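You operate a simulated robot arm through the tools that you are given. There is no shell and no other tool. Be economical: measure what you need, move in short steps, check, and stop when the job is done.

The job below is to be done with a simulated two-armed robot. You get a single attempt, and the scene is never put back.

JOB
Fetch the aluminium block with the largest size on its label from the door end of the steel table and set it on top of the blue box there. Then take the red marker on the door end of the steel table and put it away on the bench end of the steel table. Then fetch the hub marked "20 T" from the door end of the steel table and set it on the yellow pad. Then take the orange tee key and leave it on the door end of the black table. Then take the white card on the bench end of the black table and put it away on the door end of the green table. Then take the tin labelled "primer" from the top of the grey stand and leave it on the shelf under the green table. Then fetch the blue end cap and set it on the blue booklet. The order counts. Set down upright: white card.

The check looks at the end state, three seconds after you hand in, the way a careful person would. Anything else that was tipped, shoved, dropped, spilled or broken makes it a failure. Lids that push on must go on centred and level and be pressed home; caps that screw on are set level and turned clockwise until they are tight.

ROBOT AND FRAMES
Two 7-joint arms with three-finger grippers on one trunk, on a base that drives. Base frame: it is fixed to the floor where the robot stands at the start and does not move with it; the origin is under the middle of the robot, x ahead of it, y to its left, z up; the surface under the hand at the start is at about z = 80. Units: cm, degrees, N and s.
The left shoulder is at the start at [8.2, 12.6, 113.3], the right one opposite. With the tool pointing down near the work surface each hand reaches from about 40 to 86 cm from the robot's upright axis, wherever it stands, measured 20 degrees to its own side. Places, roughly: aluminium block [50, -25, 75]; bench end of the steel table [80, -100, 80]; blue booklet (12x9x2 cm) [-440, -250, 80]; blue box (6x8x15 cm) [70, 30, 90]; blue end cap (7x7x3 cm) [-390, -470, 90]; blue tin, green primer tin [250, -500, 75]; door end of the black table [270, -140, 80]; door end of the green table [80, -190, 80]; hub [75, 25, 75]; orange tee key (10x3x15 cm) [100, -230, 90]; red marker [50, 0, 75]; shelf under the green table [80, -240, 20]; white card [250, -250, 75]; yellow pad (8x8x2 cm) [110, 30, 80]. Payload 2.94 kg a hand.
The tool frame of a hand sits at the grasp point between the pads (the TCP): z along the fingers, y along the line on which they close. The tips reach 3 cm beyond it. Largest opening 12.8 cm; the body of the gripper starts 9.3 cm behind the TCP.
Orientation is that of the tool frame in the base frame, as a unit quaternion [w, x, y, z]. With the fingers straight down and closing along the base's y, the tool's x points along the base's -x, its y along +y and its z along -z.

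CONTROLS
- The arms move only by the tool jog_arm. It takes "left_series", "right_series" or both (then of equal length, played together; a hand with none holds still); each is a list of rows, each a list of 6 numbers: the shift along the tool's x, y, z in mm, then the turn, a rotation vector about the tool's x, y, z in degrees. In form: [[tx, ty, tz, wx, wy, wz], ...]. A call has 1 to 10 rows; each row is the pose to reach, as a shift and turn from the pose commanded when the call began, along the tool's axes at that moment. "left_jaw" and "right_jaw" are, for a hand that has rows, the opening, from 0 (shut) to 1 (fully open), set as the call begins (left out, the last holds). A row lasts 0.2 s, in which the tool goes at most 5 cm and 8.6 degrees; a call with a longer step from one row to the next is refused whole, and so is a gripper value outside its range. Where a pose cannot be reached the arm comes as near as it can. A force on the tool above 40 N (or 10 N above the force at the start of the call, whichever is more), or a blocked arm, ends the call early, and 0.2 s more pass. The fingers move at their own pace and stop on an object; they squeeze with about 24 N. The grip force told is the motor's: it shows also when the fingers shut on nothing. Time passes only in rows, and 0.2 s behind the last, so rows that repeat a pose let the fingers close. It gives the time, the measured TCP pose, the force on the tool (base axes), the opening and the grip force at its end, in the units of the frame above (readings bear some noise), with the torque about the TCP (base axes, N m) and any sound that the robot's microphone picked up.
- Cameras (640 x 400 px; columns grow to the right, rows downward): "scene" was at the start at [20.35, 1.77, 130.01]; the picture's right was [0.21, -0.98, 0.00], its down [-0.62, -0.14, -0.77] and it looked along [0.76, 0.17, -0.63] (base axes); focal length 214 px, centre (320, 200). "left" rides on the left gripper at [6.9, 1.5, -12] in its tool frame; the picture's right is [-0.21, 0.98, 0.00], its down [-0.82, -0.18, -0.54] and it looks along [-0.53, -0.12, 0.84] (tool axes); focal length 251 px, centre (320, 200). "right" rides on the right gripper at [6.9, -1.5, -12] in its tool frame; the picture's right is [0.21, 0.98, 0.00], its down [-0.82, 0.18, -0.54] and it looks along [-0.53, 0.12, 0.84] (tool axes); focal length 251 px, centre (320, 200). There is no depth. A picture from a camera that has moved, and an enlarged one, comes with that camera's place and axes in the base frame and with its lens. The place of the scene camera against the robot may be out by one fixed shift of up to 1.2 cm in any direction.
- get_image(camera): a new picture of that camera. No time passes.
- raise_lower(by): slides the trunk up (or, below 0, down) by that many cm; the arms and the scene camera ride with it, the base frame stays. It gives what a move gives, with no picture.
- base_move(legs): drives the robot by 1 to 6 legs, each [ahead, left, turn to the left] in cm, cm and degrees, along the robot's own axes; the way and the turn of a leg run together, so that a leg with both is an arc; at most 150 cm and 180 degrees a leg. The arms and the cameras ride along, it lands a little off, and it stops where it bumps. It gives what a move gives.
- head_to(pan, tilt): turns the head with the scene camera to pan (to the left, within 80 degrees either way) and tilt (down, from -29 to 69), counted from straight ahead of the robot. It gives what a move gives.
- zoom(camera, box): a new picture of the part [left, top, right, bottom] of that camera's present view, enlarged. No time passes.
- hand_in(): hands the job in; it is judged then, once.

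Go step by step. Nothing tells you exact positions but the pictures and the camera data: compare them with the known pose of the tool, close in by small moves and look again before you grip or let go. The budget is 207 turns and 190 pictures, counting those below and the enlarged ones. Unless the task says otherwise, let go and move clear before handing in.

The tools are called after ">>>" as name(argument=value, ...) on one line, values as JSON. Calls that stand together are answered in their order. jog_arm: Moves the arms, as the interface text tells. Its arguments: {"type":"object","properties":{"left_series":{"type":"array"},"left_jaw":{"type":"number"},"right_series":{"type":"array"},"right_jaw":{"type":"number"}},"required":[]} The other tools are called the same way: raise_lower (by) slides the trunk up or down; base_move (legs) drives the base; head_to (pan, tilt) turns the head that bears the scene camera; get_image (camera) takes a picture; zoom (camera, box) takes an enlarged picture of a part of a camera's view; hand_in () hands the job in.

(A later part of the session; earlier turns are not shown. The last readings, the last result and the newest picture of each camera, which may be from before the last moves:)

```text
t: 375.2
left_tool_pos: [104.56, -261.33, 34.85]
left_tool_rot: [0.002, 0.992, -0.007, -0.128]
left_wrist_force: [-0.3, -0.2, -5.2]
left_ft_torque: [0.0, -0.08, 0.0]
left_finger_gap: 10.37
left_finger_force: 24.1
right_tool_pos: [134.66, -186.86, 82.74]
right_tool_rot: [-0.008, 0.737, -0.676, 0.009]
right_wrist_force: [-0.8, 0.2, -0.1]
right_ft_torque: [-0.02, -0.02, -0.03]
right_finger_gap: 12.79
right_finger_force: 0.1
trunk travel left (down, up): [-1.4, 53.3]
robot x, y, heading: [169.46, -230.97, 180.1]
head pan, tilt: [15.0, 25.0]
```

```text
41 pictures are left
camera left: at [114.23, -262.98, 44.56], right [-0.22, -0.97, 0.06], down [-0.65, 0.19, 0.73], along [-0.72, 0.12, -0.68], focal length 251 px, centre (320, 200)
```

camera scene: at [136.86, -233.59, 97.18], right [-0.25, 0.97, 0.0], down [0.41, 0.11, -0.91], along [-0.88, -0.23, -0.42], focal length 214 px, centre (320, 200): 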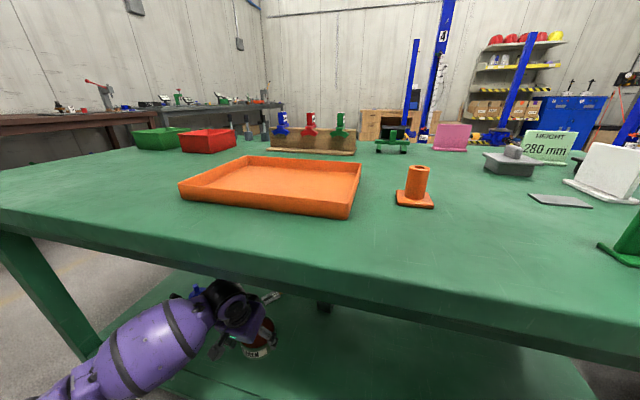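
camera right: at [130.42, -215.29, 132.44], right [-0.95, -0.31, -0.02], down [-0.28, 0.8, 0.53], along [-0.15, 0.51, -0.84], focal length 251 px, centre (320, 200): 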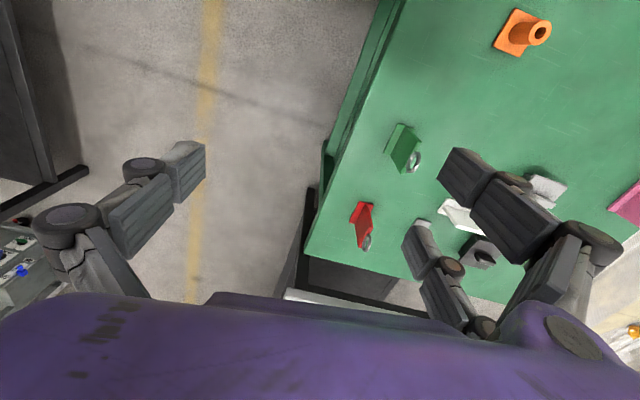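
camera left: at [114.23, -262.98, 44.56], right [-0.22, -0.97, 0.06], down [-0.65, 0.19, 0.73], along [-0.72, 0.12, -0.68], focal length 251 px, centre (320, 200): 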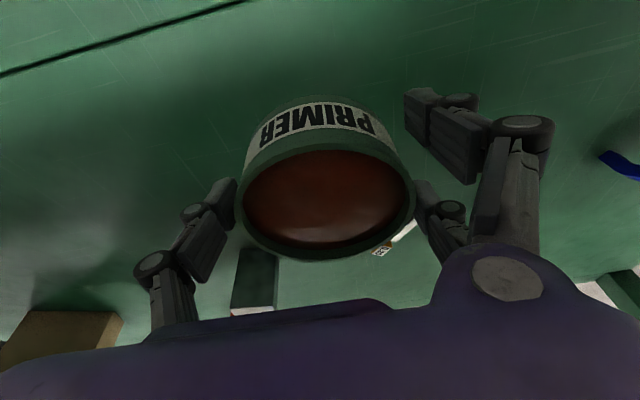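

The tin is over the shelf. I reach 4 cm deeper and lower slowly until contact.

>>> jog_arm(left_series=[[-14, 0, 7, 0, 0, 0], [-30, 0, 17, 0, 0, 0], [-37, 0, 28, 0, 0, 0], [-34, 0, 40, 0, 0, 0], [-31, 0, 51, 0, 0, 0], [-28, 0, 62, 0, 0, 0], [-27, 0, 66, 0, 0, 0]])

>>> get_image(camera="left")

```text
t: 376.8
left_tool_pos: [100.35, -261.24, 29.03]
left_tool_rot: [0.002, 0.992, -0.007, -0.128]
left_wrist_force: [0.7, -0.6, -3.7]
left_ft_torque: [0.01, -0.04, -0.02]
left_finger_gap: 10.33
left_finger_force: 24.3
right_tool_pos: [134.7, -186.82, 82.65]
right_tool_rot: [-0.008, 0.736, -0.677, 0.009]
right_wrist_force: [0.6, -0.5, -0.2]
right_ft_torque: [0.0, 0.01, 0.0]
right_finger_gap: 12.8
right_finger_force: 0.1
trunk travel left (down, up): [-1.4, 53.3]
robot x, y, heading: [169.28, -231.02, 179.8]
head pan, tilt: [15.0, 25.0]
```

```text
40 pictures are left
camera left: at [109.99, -262.95, 38.8], right [-0.22, -0.97, 0.06], down [-0.66, 0.19, 0.73], along [-0.72, 0.12, -0.68], focal length 251 px, centre (320, 200)
```

left: 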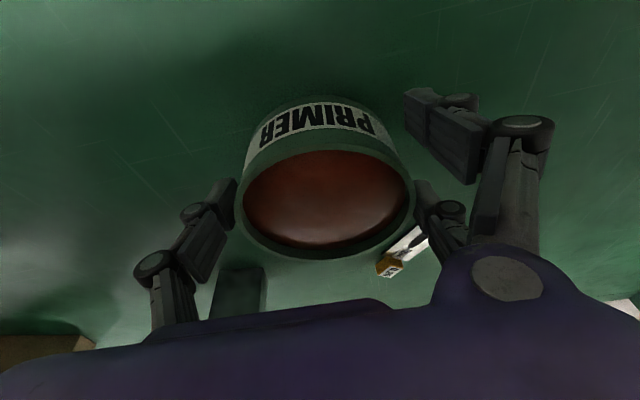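

>>> jog_arm(left_series=[[1, 0, 4, 0, 0, 0], [2, 0, 8, 0, 0, 0], [3, 0, 12, 0, 0, 0], [4, 0, 16, 0, 0, 0], [5, 0, 20, 0, 0, 0]])

```text
t: 378.0
left_tool_pos: [100.41, -261.32, 26.99]
left_tool_rot: [0.001, 0.992, -0.006, -0.129]
left_wrist_force: [0.6, 0.7, -4.1]
left_ft_torque: [-0.02, -0.06, 0.01]
left_finger_gap: 10.19
left_finger_force: 24.1
right_tool_pos: [134.64, -186.82, 82.68]
right_tool_rot: [-0.008, 0.736, -0.677, 0.009]
right_wrist_force: [-0.4, 0.1, -0.7]
right_ft_torque: [0.0, -0.01, 0.0]
right_finger_gap: 12.81
right_finger_force: 0.0
trunk travel left (down, up): [-1.4, 53.3]
robot x, y, heading: [169.43, -231.26, 179.5]
head pan, tilt: [15.0, 25.0]
```

>>> jog_arm(left_series=[[1, 0, 3, 0, 0, 0], [2, 0, 6, 0, 0, 0], [2.5, 0, 9, 0, 0, 0], [3, 0, 12, 0, 0, 0], [4, 0, 15, 0, 0, 0]])

>>> get_image(camera="left")

```text
t: 379.2
left_tool_pos: [100.05, -261.24, 25.86]
left_tool_rot: [0.002, 0.991, -0.007, -0.132]
left_wrist_force: [1.3, -2.7, 19.5]
left_ft_torque: [0.4, 0.34, 0.1]
left_finger_gap: 10.22
left_finger_force: 24.2
right_tool_pos: [134.63, -186.8, 82.75]
right_tool_rot: [-0.008, 0.736, -0.677, 0.008]
right_wrist_force: [0.7, 0.2, 0.2]
right_ft_torque: [-0.01, 0.04, -0.01]
right_finger_gap: 12.79
right_finger_force: 0.1
trunk travel left (down, up): [-1.4, 53.3]
robot x, y, heading: [169.15, -231.33, 179.6]
head pan, tilt: [15.0, 25.0]
```

```text
39 pictures are left
camera left: at [109.83, -262.93, 35.53], right [-0.22, -0.97, 0.06], down [-0.65, 0.19, 0.74], along [-0.73, 0.12, -0.67], focal length 251 px, centre (320, 200)
```

left: 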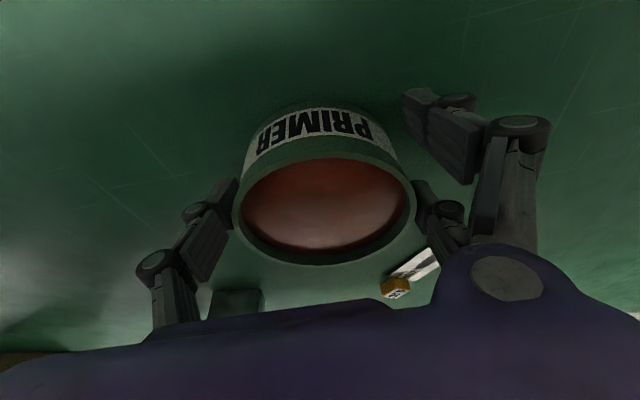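

The tin stands on the shelf. I open, rise a little and back out.

>>> jog_arm(left_series=[[-1, 0, -2, 0, 0, 0], [-1, 0, -2, 0, 0, 0], [-1, 0, -2, 0, 0, 0], [-1, 0, -2, 0, 0, 0], [-8, 0, -30, 0, 0, 0], [-18, 0, -70, 0, 0, 0], [-28, 0, -105, 0, 0, 0]], left_jaw=1)

>>> get_image(camera="left")

>>> base_move(legs=[[-32, 0, 0]])

>>> get_image(camera="scene")

```text
t: 380.8
left_tool_pos: [100.36, -261.25, 36.39]
left_tool_rot: [0.003, 0.992, -0.007, -0.128]
left_wrist_force: [0.8, -0.8, -0.5]
left_ft_torque: [0.0, 0.0, 0.0]
left_finger_gap: 12.81
left_finger_force: 0.0
right_tool_pos: [134.7, -186.8, 82.63]
right_tool_rot: [-0.009, 0.736, -0.676, 0.009]
right_wrist_force: [0.6, 1.1, 0.4]
right_ft_torque: [-0.04, -0.02, -0.01]
right_finger_gap: 12.81
right_finger_force: 0.1
trunk travel left (down, up): [-1.4, 53.3]
robot x, y, heading: [169.47, -231.55, 179.6]
head pan, tilt: [15.0, 25.0]
```

```text
38 pictures are left
camera left: at [110.07, -262.86, 46.15], right [-0.22, -0.97, 0.06], down [-0.65, 0.19, 0.73], along [-0.72, 0.12, -0.68], focal length 251 px, centre (320, 200)
```

left: 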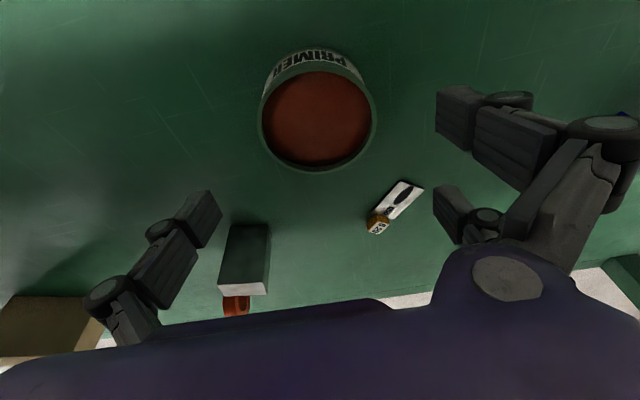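

```text
t: 382.9
left_tool_pos: [131.67, -261.25, 36.42]
left_tool_rot: [0.002, 0.992, -0.007, -0.129]
left_wrist_force: [0.5, 0.1, 1.1]
left_ft_torque: [0.02, -0.02, -0.02]
left_finger_gap: 12.8
left_finger_force: 0.0
right_tool_pos: [165.99, -186.95, 82.8]
right_tool_rot: [-0.009, 0.736, -0.677, 0.008]
right_wrist_force: [0.4, -0.4, 0.0]
right_ft_torque: [0.0, 0.06, -0.01]
right_finger_gap: 12.8
right_finger_force: 0.0
trunk travel left (down, up): [-1.4, 53.3]
robot x, y, heading: [200.86, -231.85, 179.7]
head pan, tilt: [15.0, 25.0]
```

```text
37 pictures are left
camera scene: at [168.17, -233.69, 97.2], right [-0.25, 0.97, 0.0], down [0.41, 0.11, -0.91], along [-0.88, -0.23, -0.42], focal length 214 px, centre (320, 200)
```

scene: 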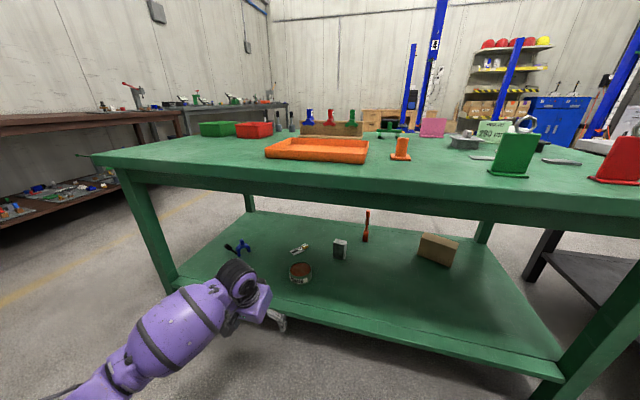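

The primer tin is on the shelf, upright. Now the blue end cap: I raise the trunk and drive back to the cross aisle, then west.

>>> raise_lower(by=46)

>>> jog_arm(left_series=[[20, 0, -30, 0, 7, 0], [50, -10, -70, 0, 13, 0], [80, -20, -110, 0, 15, 0], [110, -40, -140, 0, 15, 0], [140, -60, -170, 0, 15, 0], [150, -80, -200, 0, 15, 0], [150, -100, -230, 0, 15, 0]])

>>> base_move(legs=[[0, 80, 0], [0, 80, 0], [0, 0, 0.5], [140, 0, 0]])

>>> head_to(pan=0, tilt=25)

>>> get_image(camera="scene")

```text
refused: 46 is not a number from -40 to 40
```

```text
refused: row 2 steps farther than a row can; nothing moved
```

```text
t: 404.3
left_tool_pos: [-7.8, -422.11, 36.36]
left_tool_rot: [0.002, 0.992, -0.007, -0.129]
left_wrist_force: [0.6, 0.2, 1.0]
left_ft_torque: [-0.03, -0.03, -0.01]
left_finger_gap: 12.78
left_finger_force: 0.0
right_tool_pos: [26.63, -347.89, 82.67]
right_tool_rot: [-0.008, 0.735, -0.678, 0.008]
right_wrist_force: [0.6, -0.8, -0.3]
right_ft_torque: [-0.01, -0.01, 0.0]
right_finger_gap: 12.77
right_finger_force: 0.0
trunk travel left (down, up): [-1.4, 53.3]
robot x, y, heading: [61.52, -392.62, 179.6]
head pan, tilt: [15.0, 25.0]
```

```text
t: 405.1
left_tool_pos: [-7.67, -422.24, 36.38]
left_tool_rot: [0.002, 0.991, -0.007, -0.13]
left_wrist_force: [1.0, -0.8, 0.5]
left_ft_torque: [-0.01, 0.01, -0.02]
left_finger_gap: 12.78
left_finger_force: 0.0
right_tool_pos: [26.72, -347.76, 82.73]
right_tool_rot: [-0.009, 0.735, -0.678, 0.01]
right_wrist_force: [0.2, 0.4, -0.6]
right_ft_torque: [0.02, 0.01, -0.02]
right_finger_gap: 12.79
right_finger_force: 0.1
trunk travel left (down, up): [-1.4, 53.3]
robot x, y, heading: [60.95, -392.49, 179.5]
head pan, tilt: [0.0, 25.0]
```

```text
36 pictures are left
camera scene: at [28.48, -392.25, 97.2], right [0.01, 1.0, 0.0], down [0.42, 0.0, -0.91], along [-0.91, 0.01, -0.42], focal length 214 px, centre (320, 200)
```

scene: 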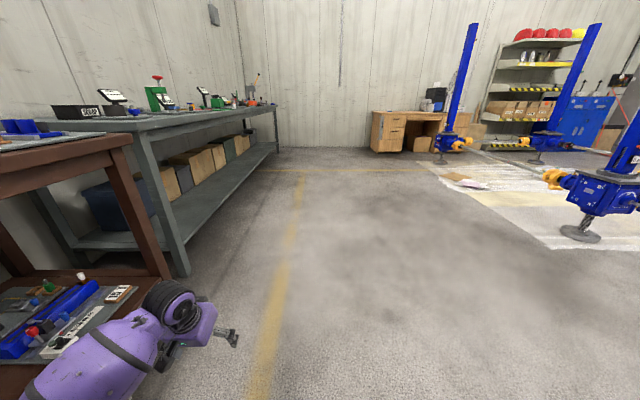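

No collision. I raise the trunk and the left hand, then drive on toward x≈-370.

>>> raise_lower(by=40)

>>> jog_arm(left_series=[[10, 0, -35, 0, 5, 0], [30, 0, -70, 0, 10, 0], [50, -10, -105, 0, 15, 0], [80, -20, -135, 0, 15, 0], [110, -40, -165, 0, 15, 0], [130, -60, -200, 0, 15, 0], [150, -80, -235, 0, 15, 0], [150, -100, -265, 0, 15, 0]])

>>> base_move(legs=[[140, 0, 0], [140, 0, 0], [130, 0, 0]])

>>> head_to(pan=55, tilt=28)

>>> get_image(camera="scene")

```text
t: 408.9
left_tool_pos: [-7.88, -422.28, 76.26]
left_tool_rot: [0.002, 0.992, -0.008, -0.127]
left_wrist_force: [-0.8, -0.6, 0.1]
left_ft_torque: [-0.02, 0.0, 0.04]
left_finger_gap: 12.81
left_finger_force: 0.1
right_tool_pos: [26.58, -347.84, 122.68]
right_tool_rot: [-0.009, 0.734, -0.679, 0.009]
right_wrist_force: [-0.1, -0.4, -0.3]
right_ft_torque: [0.0, 0.0, -0.02]
right_finger_gap: 12.81
right_finger_force: 0.0
trunk travel left (down, up): [-41.4, 13.3]
robot x, y, heading: [61.22, -392.48, 179.8]
head pan, tilt: [0.0, 25.0]
```

```text
t: 410.7
left_tool_pos: [13.71, -412.46, 98.27]
left_tool_rot: [0.005, 1.0, -0.007, 0.003]
left_wrist_force: [0.6, -0.2, 0.4]
left_ft_torque: [0.0, 0.02, -0.01]
left_finger_gap: 12.8
left_finger_force: 0.1
right_tool_pos: [26.6, -347.73, 122.7]
right_tool_rot: [-0.008, 0.734, -0.679, 0.01]
right_wrist_force: [-0.3, 0.3, -1.5]
right_ft_torque: [-0.07, 0.01, 0.04]
right_finger_gap: 12.79
right_finger_force: 0.1
trunk travel left (down, up): [-41.4, 13.3]
robot x, y, heading: [61.32, -392.29, 179.5]
head pan, tilt: [0.0, 25.0]
```

```text
t: 430.0
left_tool_pos: [-388.7, -407.6, 98.09]
left_tool_rot: [0.003, 1.0, -0.011, 0.002]
left_wrist_force: [0.1, -0.7, 0.2]
left_ft_torque: [-0.02, 0.03, 0.0]
left_finger_gap: 12.8
left_finger_force: 0.1
right_tool_pos: [-375.31, -343.27, 122.75]
right_tool_rot: [-0.008, 0.733, -0.68, 0.009]
right_wrist_force: [0.4, 0.4, 1.3]
right_ft_torque: [0.04, 0.0, 0.0]
right_finger_gap: 12.81
right_finger_force: 0.1
trunk travel left (down, up): [-41.4, 13.3]
robot x, y, heading: [-341.14, -387.91, 179.2]
head pan, tilt: [0.0, 25.0]
```

```text
t: 431.3
left_tool_pos: [-388.59, -407.7, 98.19]
left_tool_rot: [0.003, 1.0, -0.01, 0.002]
left_wrist_force: [0.2, 0.7, 0.9]
left_ft_torque: [0.01, -0.03, 0.02]
left_finger_gap: 12.82
left_finger_force: 0.0
right_tool_pos: [-375.3, -343.27, 122.7]
right_tool_rot: [-0.009, 0.733, -0.68, 0.008]
right_wrist_force: [-0.5, -0.1, -0.2]
right_ft_torque: [-0.03, -0.02, -0.03]
right_finger_gap: 12.8
right_finger_force: 0.1
trunk travel left (down, up): [-41.4, 13.3]
robot x, y, heading: [-341.02, -388.51, 179.3]
head pan, tilt: [55.0, 28.0]
```

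```text
35 pictures are left
camera scene: at [-357.4, -395.31, 138.4], right [-0.81, 0.59, 0.0], down [0.27, 0.38, -0.88], along [-0.52, -0.72, -0.47], focal length 214 px, centre (320, 200)
```

scene: 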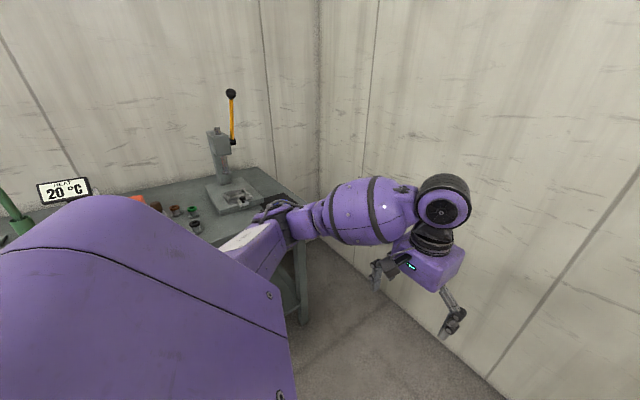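

Small caps stand near the press on the grey bench. I turn left to face the bench.

>>> base_move(legs=[[0, 0, 91]])

>>> head_to(pan=-20, tilt=38)

>>> get_image(camera="scene")

```text
t: 435.5
left_tool_pos: [-320.9, -435.57, 98.13]
left_tool_rot: [0.0, 0.712, 0.702, 0.004]
left_wrist_force: [-1.1, 0.8, 1.0]
left_ft_torque: [-0.04, -0.02, -0.01]
left_finger_gap: 12.8
left_finger_force: 0.1
right_tool_pos: [-385.61, -422.45, 122.73]
right_tool_rot: [-0.012, 0.999, 0.041, 0.0]
right_wrist_force: [-0.1, -0.6, -0.5]
right_ft_torque: [0.0, -0.02, -0.01]
right_finger_gap: 12.81
right_finger_force: 0.1
trunk travel left (down, up): [-41.4, 13.3]
robot x, y, heading: [-341.17, -387.92, -90.3]
head pan, tilt: [55.0, 28.0]
```

```text
t: 437.0
left_tool_pos: [-320.96, -435.39, 98.15]
left_tool_rot: [0.0, 0.712, 0.702, 0.005]
left_wrist_force: [0.5, 1.1, 0.0]
left_ft_torque: [0.01, 0.03, -0.01]
left_finger_gap: 12.78
left_finger_force: 0.1
right_tool_pos: [-385.51, -422.54, 122.76]
right_tool_rot: [-0.012, 0.999, 0.041, 0.0]
right_wrist_force: [-0.3, -0.1, -0.3]
right_ft_torque: [-0.01, 0.01, 0.01]
right_finger_gap: 12.82
right_finger_force: 0.0
trunk travel left (down, up): [-41.4, 13.3]
robot x, y, heading: [-341.13, -388.21, -90.5]
head pan, tilt: [-20.0, 38.0]
```

```text
34 pictures are left
camera scene: at [-344.53, -406.76, 136.84], right [-0.94, 0.35, 0.0], down [0.21, 0.58, -0.79], along [-0.27, -0.74, -0.62], focal length 214 px, centre (320, 200)
```

scene: 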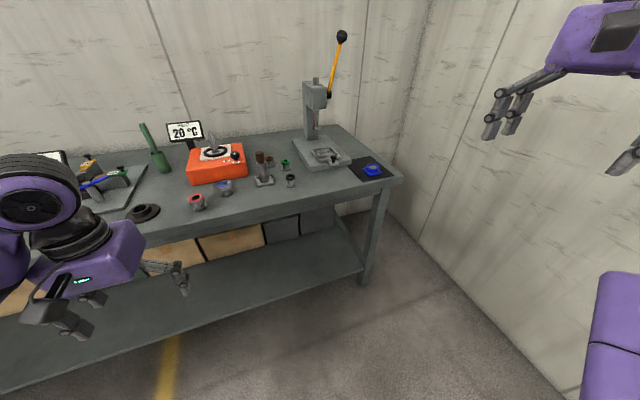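

>>> zoom(camera="scene", box=[170, 130, 410, 230])

```text
2.67 times, centred on (290, 180) of scene
camera zoom: at [-344.53, -406.76, 136.84], right [-0.94, 0.35, 0.0], down [0.21, 0.58, -0.79], along [-0.27, -0.74, -0.62], focal length 572 px, centre (400, 253)
```

zoom: 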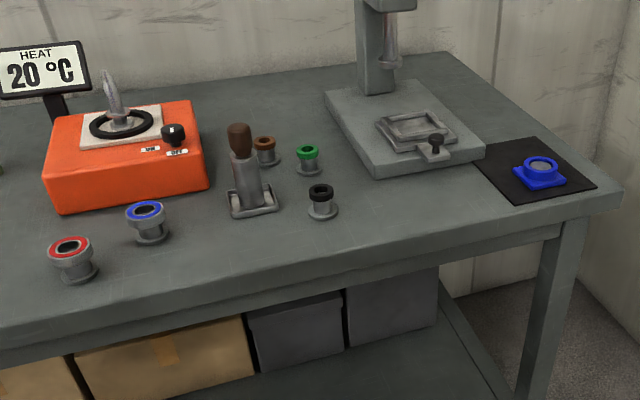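

The blue end cap (square flange, round boss) lies on the black mat at about (-397, -480). I drive up so it is straight ahead.

>>> base_move(legs=[[0, -29, 0], [25, 0, 0], [0, 0, -21]])

>>> head_to(pan=0, tilt=42)

>>> get_image(camera="scene")

>>> get_image(camera="left")

```text
t: 442.7
left_tool_pos: [-368.54, -464.61, 98.23]
left_tool_rot: [0.001, 0.829, 0.56, 0.004]
left_wrist_force: [-0.5, 0.4, 0.4]
left_ft_torque: [-0.01, -0.01, -0.02]
left_finger_gap: 12.8
left_finger_force: 0.0
right_tool_pos: [-424.14, -429.42, 122.55]
right_tool_rot: [-0.012, 0.99, -0.143, 0.003]
right_wrist_force: [0.5, 0.4, -0.3]
right_ft_torque: [-0.02, 0.0, -0.02]
right_finger_gap: 12.81
right_finger_force: 0.1
trunk travel left (down, up): [-41.4, 13.3]
robot x, y, heading: [-370.42, -413.24, -111.5]
head pan, tilt: [-20.0, 38.0]
```

```text
t: 443.5
left_tool_pos: [-368.6, -464.7, 98.15]
left_tool_rot: [0.001, 0.828, 0.56, 0.003]
left_wrist_force: [0.7, -0.4, 0.3]
left_ft_torque: [0.0, 0.02, -0.01]
left_finger_gap: 12.77
left_finger_force: 0.1
right_tool_pos: [-424.13, -429.27, 122.69]
right_tool_rot: [-0.012, 0.99, -0.143, 0.002]
right_wrist_force: [-0.1, 1.0, 0.1]
right_ft_torque: [-0.02, 0.01, -0.01]
right_finger_gap: 12.8
right_finger_force: 0.1
trunk travel left (down, up): [-41.4, 13.3]
robot x, y, heading: [-370.08, -413.22, -111.8]
head pan, tilt: [0.0, 42.0]
```

```text
32 pictures are left
camera scene: at [-377.52, -430.81, 136.25], right [-0.93, 0.37, 0.0], down [0.25, 0.62, -0.74], along [-0.27, -0.69, -0.67], focal length 214 px, centre (320, 200)
```

scene: 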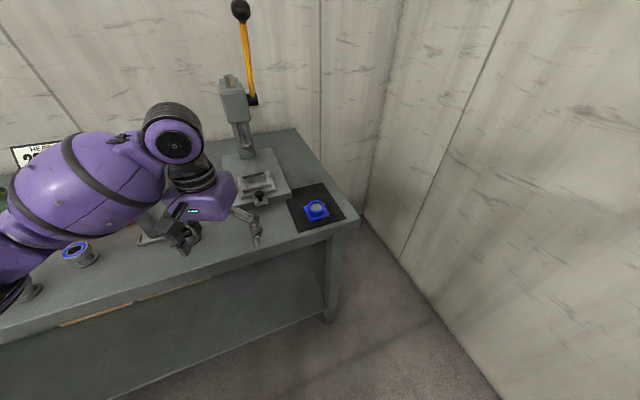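

```text
31 pictures are left
camera left: at [-364.69, -458.85, 110.11], right [0.83, -0.56, 0.0], down [-0.48, -0.7, 0.54], along [-0.3, -0.45, -0.84], focal length 251 px, centre (320, 200)
```

left: 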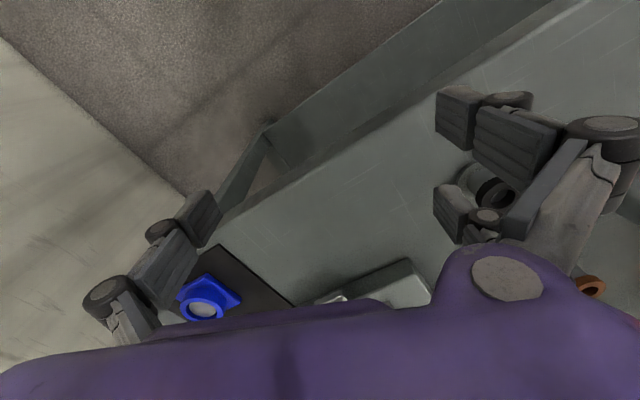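

Cap at about (-396, -477). I bring the left hand above it.

>>> jog_arm(left_series=[[-31, -30, -20, 0, 0, 0], [-62, -59, -40, 0, 0, 0], [-93, -89, -40, 0, 0, 0], [-125, -119, -40, 0, 0, 0], [-156, -149, -40, 0, 0, 0], [-187, -178, -40, 0, 0, 0], [-210, -200, -40, 0, 0, 0], [-218, -208, -40, 0, 0, 0], [-218, -208, -40, 0, 0, 0]])

>>> get_image(camera="left")

```text
t: 445.5
left_tool_pos: [-396.13, -477.16, 101.91]
left_tool_rot: [0.001, 0.828, 0.56, 0.003]
left_wrist_force: [0.7, 0.1, 0.1]
left_ft_torque: [0.03, 0.0, 0.0]
left_finger_gap: 12.8
left_finger_force: 0.0
right_tool_pos: [-424.11, -429.37, 122.71]
right_tool_rot: [-0.012, 0.99, -0.142, 0.003]
right_wrist_force: [0.4, -0.3, -0.1]
right_ft_torque: [0.03, -0.01, 0.02]
right_finger_gap: 12.78
right_finger_force: 0.0
trunk travel left (down, up): [-41.4, 13.3]
robot x, y, heading: [-370.19, -412.99, -111.4]
head pan, tilt: [0.0, 42.0]
```

```text
30 pictures are left
camera left: at [-392.19, -471.41, 113.87], right [0.83, -0.56, 0.0], down [-0.48, -0.7, 0.54], along [-0.3, -0.45, -0.84], focal length 251 px, centre (320, 200)
```

left: 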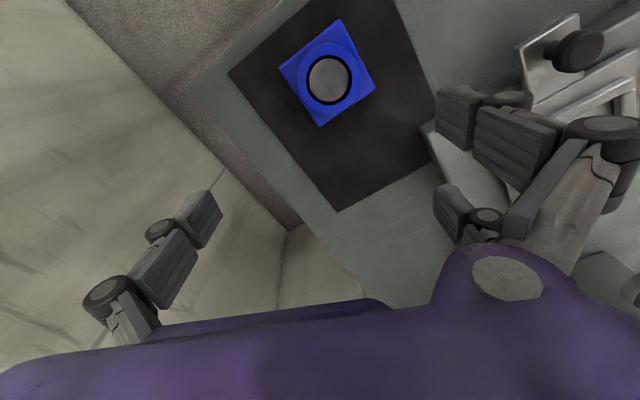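

The cap's flange is square to the base axes, ≈6.8 cm, centre (-393.1, -474.4). I align the hand and descend part way.

>>> jog_arm(left_series=[[12, 6, 20, 0, 0, -7.3], [25, 12, 45, 0, 0, -14.6], [37, 18, 75, 0, 0, -21.9], [37, 18, 105, 0, 0, -21.9], [37, 18, 105, 0, 0, -21.9]])

>>> get_image(camera="left")

```text
t: 446.7
left_tool_pos: [-392.92, -474.77, 91.39]
left_tool_rot: [0.002, 0.706, 0.708, 0.003]
left_wrist_force: [-0.7, -0.1, 0.0]
left_ft_torque: [-0.02, 0.02, 0.01]
left_finger_gap: 12.81
left_finger_force: 0.0
right_tool_pos: [-424.21, -429.22, 122.92]
right_tool_rot: [-0.011, 0.99, -0.142, 0.002]
right_wrist_force: [-0.5, -0.2, -1.1]
right_ft_torque: [-0.03, 0.05, -0.01]
right_finger_gap: 12.78
right_finger_force: 0.0
trunk travel left (down, up): [-41.4, 13.3]
robot x, y, heading: [-369.84, -413.28, -111.5]
head pan, tilt: [0.0, 42.0]
```

```text
29 pictures are left
camera left: at [-391.52, -467.94, 103.3], right [0.98, -0.21, 0.01], down [-0.18, -0.82, 0.54], along [-0.11, -0.53, -0.84], focal length 251 px, centre (320, 200)
```

left: 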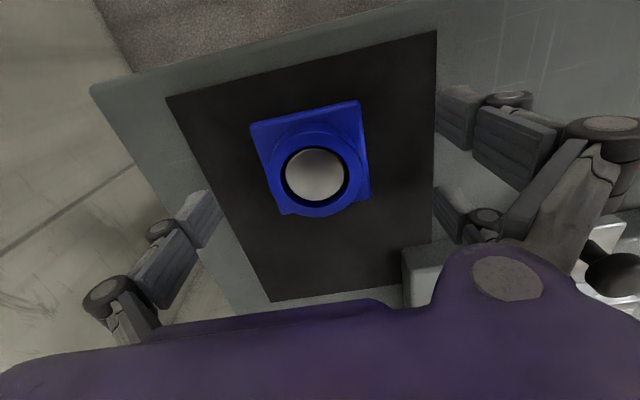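

>>> jog_arm(left_series=[[3, -2, 4, 0, 0, 0], [5, -4, 8, 0, 0, 0], [5, -4, 11, 0, 0, 0], [5, -4, 11, 0, 0, 0]])

>>> jog_arm(left_series=[[0, 0, 0, 0, 0, 0], [0, 0, 0, 0, 0, 0], [0, 0, 0, 0, 0, 0], [0, 0, 0, 0, 0, 0]], left_jaw=0.3)

>>> get_image(camera="left")

```text
t: 447.7
left_tool_pos: [-393.18, -474.01, 90.46]
left_tool_rot: [0.002, 0.707, 0.707, 0.002]
left_wrist_force: [0.2, 0.6, 0.4]
left_ft_torque: [-0.03, 0.02, 0.01]
left_finger_gap: 12.79
left_finger_force: 0.1
right_tool_pos: [-424.25, -429.34, 122.67]
right_tool_rot: [-0.013, 0.99, -0.143, 0.003]
right_wrist_force: [0.9, -0.2, 0.2]
right_ft_torque: [0.0, -0.02, 0.02]
right_finger_gap: 12.8
right_finger_force: 0.1
trunk travel left (down, up): [-41.4, 13.3]
robot x, y, heading: [-369.71, -412.9, -111.5]
head pan, tilt: [0.0, 42.0]
```

```text
t: 448.5
left_tool_pos: [-393.15, -474.12, 91.36]
left_tool_rot: [0.002, 0.708, 0.706, -0.001]
left_wrist_force: [9.8, 10.8, 17.4]
left_ft_torque: [-0.37, -0.04, 0.11]
left_finger_gap: 6.35
left_finger_force: 44.9
right_tool_pos: [-423.92, -429.11, 122.66]
right_tool_rot: [-0.012, 0.99, -0.143, 0.003]
right_wrist_force: [0.0, -0.2, 0.3]
right_ft_torque: [0.0, -0.04, 0.02]
right_finger_gap: 12.8
right_finger_force: 0.1
trunk travel left (down, up): [-41.4, 13.3]
robot x, y, heading: [-370.24, -413.15, -111.5]
head pan, tilt: [0.0, 42.0]
stopped in row 3 (left hand): the force on the tool passed its limit at 44 N (the readings are from after the stop); the commanded pose is now the measured one
```

```text
28 pictures are left
camera left: at [-391.64, -467.13, 103.12], right [0.98, -0.22, 0.0], down [-0.18, -0.82, 0.54], along [-0.12, -0.53, -0.84], focal length 251 px, centre (320, 200)
```

left: 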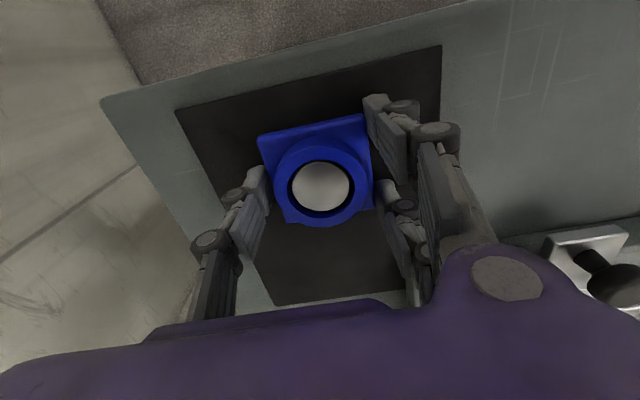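

The flange is gripped (6.35 cm), the tips pressing on the bench. I ease up and lift slightly to check.

>>> jog_arm(left_series=[[0, 0, -2, 0, 0, 0], [0, 0, -4, 0, 0, 0], [0, 0, -4, 0, 0, 0], [0, 0, -12, 0, 0, 0], [0, 0, -25, 0, 0, 0]])

>>> get_image(camera="left")

```text
t: 449.7
left_tool_pos: [-393.23, -474.11, 93.51]
left_tool_rot: [0.002, 0.708, 0.706, 0.0]
left_wrist_force: [0.4, 0.2, -3.6]
left_ft_torque: [0.0, 0.0, 0.01]
left_finger_gap: 6.36
left_finger_force: 24.4
right_tool_pos: [-424.18, -429.21, 122.84]
right_tool_rot: [-0.012, 0.99, -0.142, 0.002]
right_wrist_force: [0.6, 0.6, 0.6]
right_ft_torque: [0.02, 0.01, 0.0]
right_finger_gap: 12.8
right_finger_force: 0.0
trunk travel left (down, up): [-41.4, 13.3]
robot x, y, heading: [-370.41, -413.04, -111.6]
head pan, tilt: [0.0, 42.0]
```

```text
27 pictures are left
camera left: at [-391.83, -467.33, 105.29], right [0.98, -0.22, 0.0], down [-0.18, -0.82, 0.54], along [-0.11, -0.53, -0.84], focal length 251 px, centre (320, 200)
```

left: 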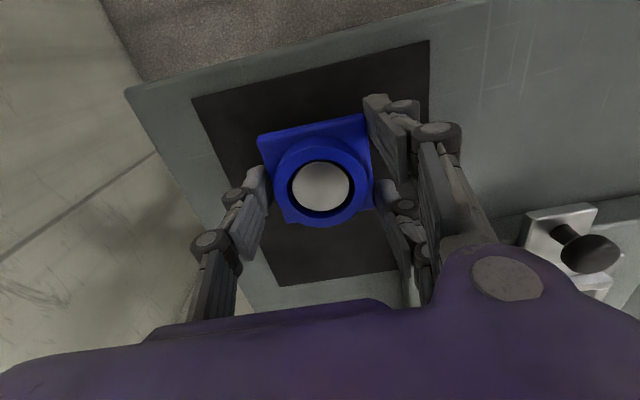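

Gripped and lifted. I raise it, draw it in, and look toward the desk while driving there.

>>> jog_arm(left_series=[[0, 0, -40, 0, 0, 0], [0, 0, -85, 0, 0, 0], [20, 8, -120, 0, 0, 5], [55, 22, -140, 0, 0, 10], [90, 36, -140, 0, 0, 15], [125, 50, -140, 0, 0, 21.9], [160, 64, -140, 0, 0, 21.9], [167, 66, -140, 0, 0, 21.9]])

>>> base_move(legs=[[-15, 0, 0], [0, 0, -68.5], [0, -70, 0]])

>>> head_to(pan=-20, tilt=30)

>>> get_image(camera="scene")

```text
t: 451.5
left_tool_pos: [-386.37, -457.45, 107.2]
left_tool_rot: [0.002, 0.829, 0.559, 0.002]
left_wrist_force: [0.1, -0.2, -3.8]
left_ft_torque: [-0.02, -0.02, 0.0]
left_finger_gap: 6.36
left_finger_force: 24.0
right_tool_pos: [-424.15, -429.37, 122.68]
right_tool_rot: [-0.012, 0.99, -0.142, 0.002]
right_wrist_force: [-0.4, -0.6, -0.1]
right_ft_torque: [-0.01, 0.01, -0.01]
right_finger_gap: 12.79
right_finger_force: 0.0
trunk travel left (down, up): [-41.4, 13.3]
robot x, y, heading: [-370.29, -413.04, -111.4]
head pan, tilt: [0.0, 42.0]
```

```text
t: 461.9
left_tool_pos: [-410.37, -331.52, 107.22]
left_tool_rot: [0.003, 1.0, -0.013, 0.0]
left_wrist_force: [0.4, 0.8, -3.3]
left_ft_torque: [0.0, -0.01, 0.01]
left_finger_gap: 6.35
left_finger_force: 23.8
right_tool_pos: [-397.22, -286.41, 122.65]
right_tool_rot: [-0.008, 0.732, -0.682, 0.009]
right_wrist_force: [0.4, -0.1, -0.1]
right_ft_torque: [0.0, -0.04, -0.01]
right_finger_gap: 12.78
right_finger_force: 0.0
trunk travel left (down, up): [-41.4, 13.3]
robot x, y, heading: [-363.29, -331.05, 179.0]
head pan, tilt: [0.0, 42.0]
```

```text
t: 462.7
left_tool_pos: [-410.36, -331.53, 107.21]
left_tool_rot: [0.003, 1.0, -0.012, -0.001]
left_wrist_force: [0.3, -0.2, -3.9]
left_ft_torque: [0.0, -0.01, 0.0]
left_finger_gap: 6.34
left_finger_force: 23.4
right_tool_pos: [-397.32, -286.31, 122.65]
right_tool_rot: [-0.008, 0.731, -0.682, 0.009]
right_wrist_force: [-0.3, 1.0, -0.4]
right_ft_torque: [-0.01, -0.02, -0.03]
right_finger_gap: 12.81
right_finger_force: 0.1
trunk travel left (down, up): [-41.4, 13.3]
robot x, y, heading: [-363.45, -331.09, 178.7]
head pan, tilt: [-20.0, 30.0]
```

```text
26 pictures are left
camera scene: at [-382.71, -327.97, 138.07], right [0.36, 0.93, 0.0], down [0.47, -0.18, -0.87], along [-0.81, 0.31, -0.5], focal length 214 px, centre (320, 200)
```

scene: 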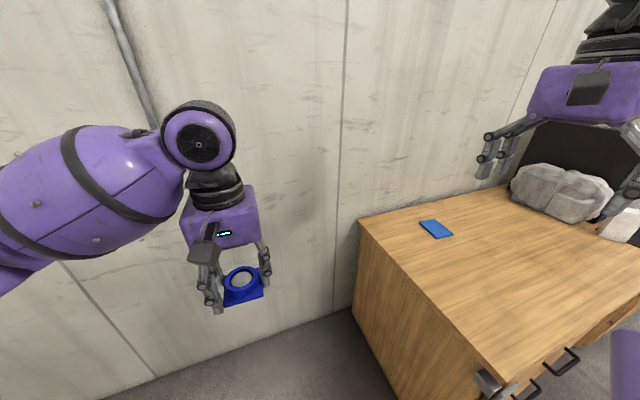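

The blue booklet lies at about (-435, -253) on the desk, reachable best from the desk's end. I turn toward it and move in diagonally.

>>> base_move(legs=[[0, 0, -66.5], [20, 28, 0]])

>>> head_to(pan=5, tilt=35)

>>> get_image(camera="scene")

```text
t: 468.6
left_tool_pos: [-415.42, -280.23, 107.17]
left_tool_rot: [0.002, 0.83, -0.558, -0.002]
left_wrist_force: [0.1, -0.1, -2.5]
left_ft_torque: [0.0, -0.01, -0.02]
left_finger_gap: 6.34
left_finger_force: 24.6
right_tool_pos: [-368.89, -274.09, 122.74]
right_tool_rot: [0.002, -0.239, 0.971, -0.012]
right_wrist_force: [0.1, -0.1, 0.1]
right_ft_torque: [0.0, 0.0, -0.01]
right_finger_gap: 12.8
right_finger_force: 0.1
trunk travel left (down, up): [-41.4, 13.3]
robot x, y, heading: [-396.27, -322.87, 112.8]
head pan, tilt: [-20.0, 30.0]
```

```text
t: 469.5
left_tool_pos: [-415.41, -280.21, 107.27]
left_tool_rot: [0.002, 0.83, -0.558, -0.002]
left_wrist_force: [0.5, 0.2, -2.0]
left_ft_torque: [0.0, -0.03, -0.02]
left_finger_gap: 6.35
left_finger_force: 23.3
right_tool_pos: [-368.73, -273.99, 122.7]
right_tool_rot: [0.002, -0.239, 0.971, -0.012]
right_wrist_force: [0.1, -0.2, -0.3]
right_ft_torque: [0.01, -0.02, 0.03]
right_finger_gap: 12.79
right_finger_force: 0.1
trunk travel left (down, up): [-41.4, 13.3]
robot x, y, heading: [-396.28, -323.61, 112.6]
head pan, tilt: [5.0, 35.0]
```

```text
25 pictures are left
camera scene: at [-404.82, -305.77, 137.3], right [0.89, 0.46, 0.0], down [0.27, -0.51, -0.82], along [-0.38, 0.73, -0.57], focal length 214 px, centre (320, 200)
```

scene: 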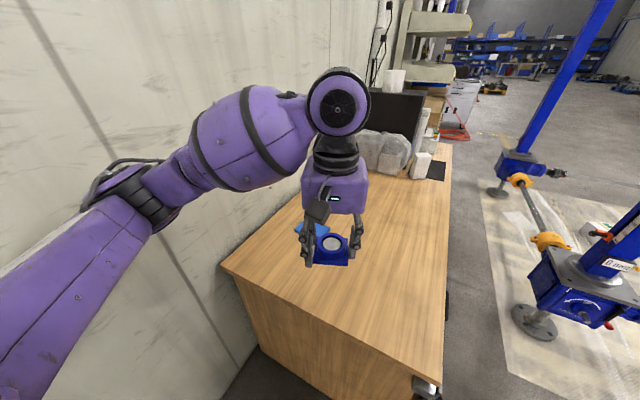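

>>> get_image(camera="left")

```text
24 pictures are left
camera left: at [-414.14, -287.27, 119.19], right [-0.99, -0.17, 0.0], down [-0.14, 0.83, 0.54], along [-0.1, 0.53, -0.84], focal length 251 px, centre (320, 200)
```

left: 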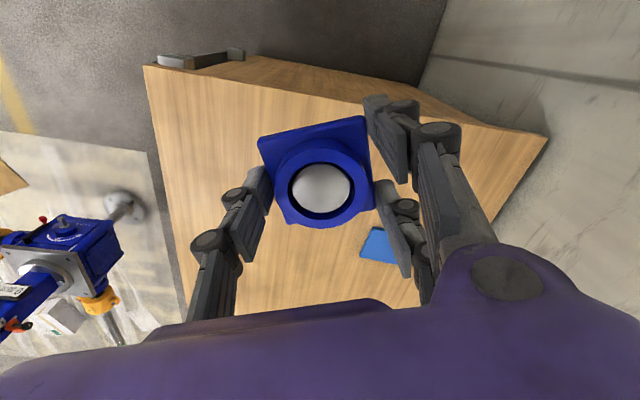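

>>> jog_arm(left_series=[[-35, 17, 10, 0, 0, 0], [-75, 35, 25, 0, 0, 0], [-112, 52, 40, 0, 0, 0], [-150, 69, 60, 0, 0, 0], [-186, 86, 80, 0, 0, 0], [-186, 86, 80, 0, 0, 0]])

>>> get_image(camera="left")

>>> zoom(camera="scene", box=[240, 150, 400, 280])

```text
t: 470.9
left_tool_pos: [-430.41, -266.08, 99.31]
left_tool_rot: [0.002, 0.83, -0.558, -0.002]
left_wrist_force: [0.0, -0.8, -3.7]
left_ft_torque: [0.03, 0.02, 0.01]
left_finger_gap: 6.32
left_finger_force: 24.3
right_tool_pos: [-368.75, -274.11, 122.81]
right_tool_rot: [0.002, -0.239, 0.971, -0.012]
right_wrist_force: [-0.4, -1.2, 0.9]
right_ft_torque: [0.04, 0.02, 0.01]
right_finger_gap: 12.81
right_finger_force: 0.0
trunk travel left (down, up): [-41.4, 13.3]
robot x, y, heading: [-396.61, -323.29, 112.8]
head pan, tilt: [5.0, 35.0]
```

```text
23 pictures are left
camera left: at [-429.2, -273.06, 111.22], right [-0.99, -0.17, 0.01], down [-0.14, 0.83, 0.54], along [-0.1, 0.53, -0.84], focal length 251 px, centre (320, 200)
```

left: 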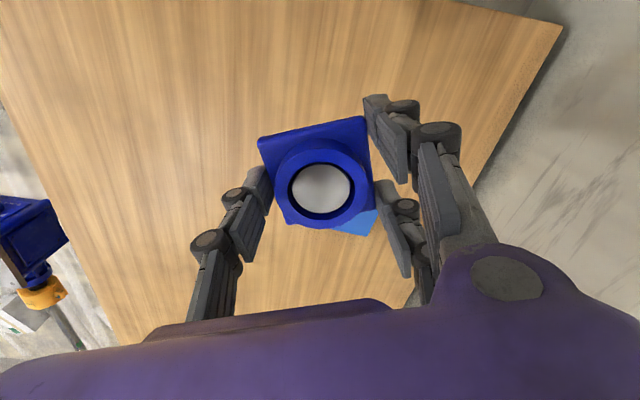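

```text
3.08 times, centred on (320, 215) of scene
camera zoom: at [-404.8, -305.82, 137.31], right [0.89, 0.46, 0.0], down [0.27, -0.51, -0.82], along [-0.38, 0.73, -0.57], focal length 660 px, centre (320, 154)
```

zoom: 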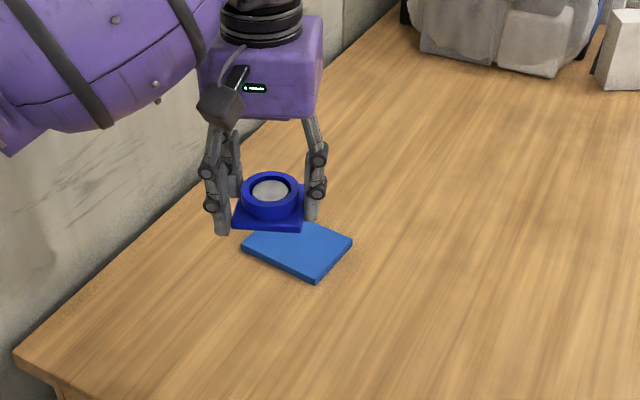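

Booklet centre ≈ (-435.5, -252.5), nearly square to the base axes. I move the cap above it, aligning its edges.

>>> jog_arm(left_series=[[-36, -1, 10, 0, 0, 7.2], [-72, -2, 25, 0, 0, 14.4], [-108, -3, 40, 0, 0, 21.6], [-145, -4, 55, 0, 0, 28.9], [-145, -4, 75, 0, 0, 28.9], [-145, -4, 75, 0, 0, 28.9]])

>>> get_image(camera="left")

>>> zoom(camera="scene", box=[240, 150, 400, 280])

```text
t: 472.3
left_tool_pos: [-435.48, -253.48, 92.01]
left_tool_rot: [-0.002, -0.663, 0.748, 0.001]
left_wrist_force: [0.6, 0.3, -3.1]
left_ft_torque: [-0.03, 0.06, -0.03]
left_finger_gap: 6.39
left_finger_force: 24.1
left hand out of reach, approached as far as the arm can: row 4, 5, 6
right_tool_pos: [-368.6, -274.12, 122.68]
right_tool_rot: [0.001, -0.239, 0.971, -0.012]
right_wrist_force: [0.6, -0.1, -0.1]
right_ft_torque: [-0.02, 0.04, -0.03]
right_finger_gap: 12.8
right_finger_force: 0.1
trunk travel left (down, up): [-41.4, 13.3]
robot x, y, heading: [-396.17, -323.1, 112.9]
head pan, tilt: [5.0, 35.0]
```

```text
21 pictures are left
camera left: at [-437.61, -260.07, 103.9], right [-0.94, 0.33, 0.01], down [0.28, 0.79, 0.54], along [0.17, 0.51, -0.84], focal length 251 px, centre (320, 200)
```

left: 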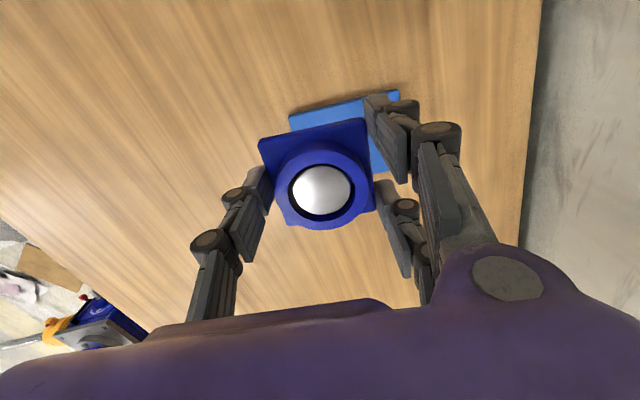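

```text
3.08 times, centred on (320, 215) of scene
camera zoom: at [-404.68, -305.7, 137.3], right [0.89, 0.46, 0.0], down [0.27, -0.51, -0.82], along [-0.38, 0.73, -0.57], focal length 660 px, centre (320, 154)
```

zoom: 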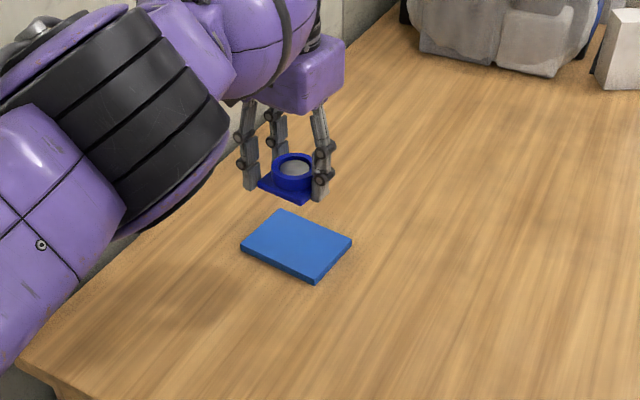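

The two views agree on a booklet top near z≈77, centre about (-437.5, -250.3), slightly farther than the hand can reach now. I lower the trunk 6 cm for more reach and shift the hand.

>>> raise_lower(by=-6)

>>> base_move(legs=[[3, 0, 0]])

>>> get_image(camera="left")

```text
t: 473.3
left_tool_pos: [-435.18, -254.22, 81.98]
left_tool_rot: [-0.011, -0.663, 0.748, -0.027]
left_wrist_force: [0.3, 0.3, -2.7]
left_ft_torque: [0.0, 0.07, 0.03]
left_finger_gap: 6.38
left_finger_force: 23.9
right_tool_pos: [-368.78, -274.13, 116.67]
right_tool_rot: [0.002, -0.239, 0.971, -0.011]
right_wrist_force: [0.6, -0.3, 0.2]
right_ft_torque: [-0.03, -0.03, 0.02]
right_finger_gap: 12.83
right_finger_force: 0.0
trunk travel left (down, up): [-35.4, 19.3]
robot x, y, heading: [-396.28, -322.99, 112.7]
head pan, tilt: [5.0, 35.0]
```

```text
t: 474.1
left_tool_pos: [-436.22, -251.71, 81.97]
left_tool_rot: [-0.011, -0.664, 0.747, -0.027]
left_wrist_force: [-0.1, 0.6, -2.5]
left_ft_torque: [0.02, 0.0, -0.01]
left_finger_gap: 6.35
left_finger_force: 24.1
right_tool_pos: [-369.84, -271.5, 116.75]
right_tool_rot: [0.002, -0.239, 0.971, -0.011]
right_wrist_force: [0.5, 0.4, 0.4]
right_ft_torque: [0.0, 0.01, -0.04]
right_finger_gap: 12.81
right_finger_force: 0.0
trunk travel left (down, up): [-35.4, 19.3]
robot x, y, heading: [-397.12, -320.63, 112.8]
head pan, tilt: [5.0, 35.0]
```

```text
19 pictures are left
camera left: at [-438.82, -257.75, 94.16], right [-0.94, 0.33, -0.04], down [0.27, 0.82, 0.5], along [0.19, 0.46, -0.86], focal length 251 px, centre (320, 200)
```

left: 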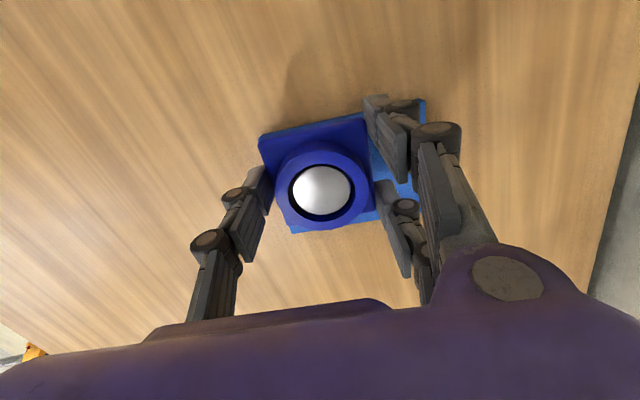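

The booklet's corners give centre ≈ (-437.6, -250). The hand has tilted ~3°; I send a null move to see the commanded pose.

>>> jog_arm(left_series=[[0, 0, -5, 0, 0, 0], [0, 0, -10, 0, 0, 0], [0, 0, -10, 0, 0, 0]])

```text
t: 474.9
left_tool_pos: [-436.22, -251.58, 82.81]
left_tool_rot: [-0.012, -0.664, 0.747, -0.029]
left_wrist_force: [0.8, 0.5, -2.8]
left_ft_torque: [-0.01, -0.02, -0.01]
left_finger_gap: 6.35
left_finger_force: 23.7
right_tool_pos: [-370.01, -271.38, 116.78]
right_tool_rot: [0.002, -0.24, 0.971, -0.012]
right_wrist_force: [-0.4, -0.1, 1.2]
right_ft_torque: [-0.01, -0.03, 0.02]
right_finger_gap: 12.79
right_finger_force: 0.1
trunk travel left (down, up): [-35.4, 19.3]
robot x, y, heading: [-397.38, -320.99, 112.7]
head pan, tilt: [5.0, 35.0]
```

>>> jog_arm(left_series=[[-4, 5, -8, -0.5, -1, 0], [-9, 10, -16, -1, -2, 0], [-13.4, 15.4, -16, -1.5, -3, 0], [-13.4, 15.4, -16, -1.5, -3, 0]])

>>> get_image(camera="left")

>>> zoom(camera="scene", box=[240, 150, 400, 280])

```text
t: 475.9
left_tool_pos: [-437.69, -250.16, 84.54]
left_tool_rot: [-0.001, -0.664, 0.748, 0.001]
left_wrist_force: [0.2, -0.5, -3.5]
left_ft_torque: [-0.03, 0.02, 0.03]
left_finger_gap: 6.34
left_finger_force: 24.1
right_tool_pos: [-369.86, -271.46, 116.66]
right_tool_rot: [0.002, -0.24, 0.971, -0.012]
right_wrist_force: [0.8, 0.0, -0.3]
right_ft_torque: [-0.01, 0.05, -0.05]
right_finger_gap: 12.8
right_finger_force: 0.1
trunk travel left (down, up): [-35.4, 19.3]
robot x, y, heading: [-397.46, -320.59, 112.5]
head pan, tilt: [5.0, 35.0]
```

```text
18 pictures are left
camera left: at [-440.05, -256.85, 96.35], right [-0.94, 0.33, 0.0], down [0.28, 0.79, 0.54], along [0.18, 0.51, -0.84], focal length 251 px, centre (320, 200)
```

left: 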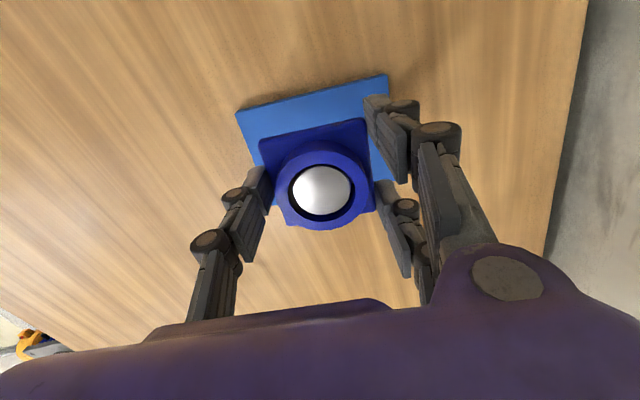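

```text
3.08 times, centred on (320, 215) of scene
camera zoom: at [-406.56, -301.58, 131.11], right [0.89, 0.46, 0.0], down [0.27, -0.51, -0.82], along [-0.38, 0.73, -0.57], focal length 660 px, centre (320, 154)
```

zoom: 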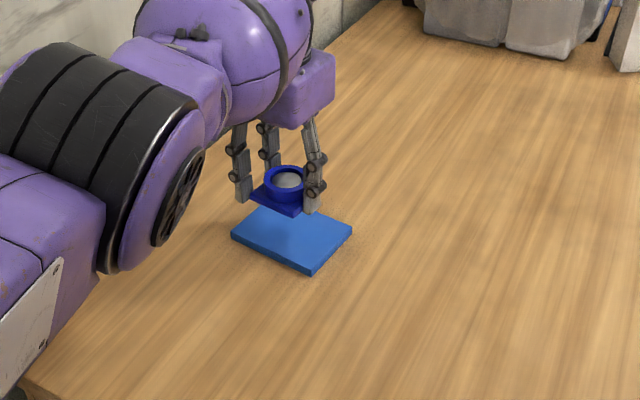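

Aligned over the booklet's centre. I lower toward contact.

>>> jog_arm(left_series=[[-2, 0, 12, 0, 0, 0], [-3, 0, 24, 0, 0, 0], [-3, 0, 32, 0, 0, 0], [-3, 0, 32, 0, 0, 0]])

>>> get_image(camera="left")

```text
t: 476.9
left_tool_pos: [-437.54, -250.49, 81.22]
left_tool_rot: [-0.001, -0.664, 0.748, 0.0]
left_wrist_force: [-0.6, 0.5, -2.7]
left_ft_torque: [0.01, 0.02, 0.04]
left_finger_gap: 6.35
left_finger_force: 24.0
left hand out of reach, approached as far as the arm can: row 1, 2, 3, 4
right_tool_pos: [-369.86, -271.47, 116.68]
right_tool_rot: [0.002, -0.24, 0.971, -0.013]
right_wrist_force: [-0.3, -0.1, 0.6]
right_ft_torque: [-0.01, -0.01, -0.03]
right_finger_gap: 12.8
right_finger_force: 0.1
trunk travel left (down, up): [-35.4, 19.3]
robot x, y, heading: [-397.4, -320.88, 112.7]
head pan, tilt: [5.0, 35.0]
```

```text
16 pictures are left
camera left: at [-439.95, -257.2, 93.1], right [-0.94, 0.33, 0.0], down [0.28, 0.8, 0.54], along [0.18, 0.51, -0.84], focal length 251 px, centre (320, 200)
```

left: 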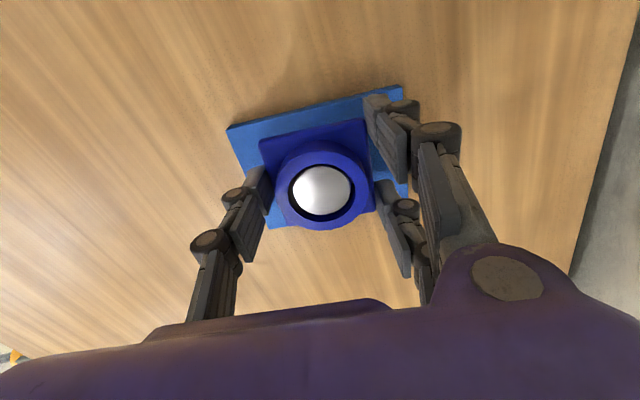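

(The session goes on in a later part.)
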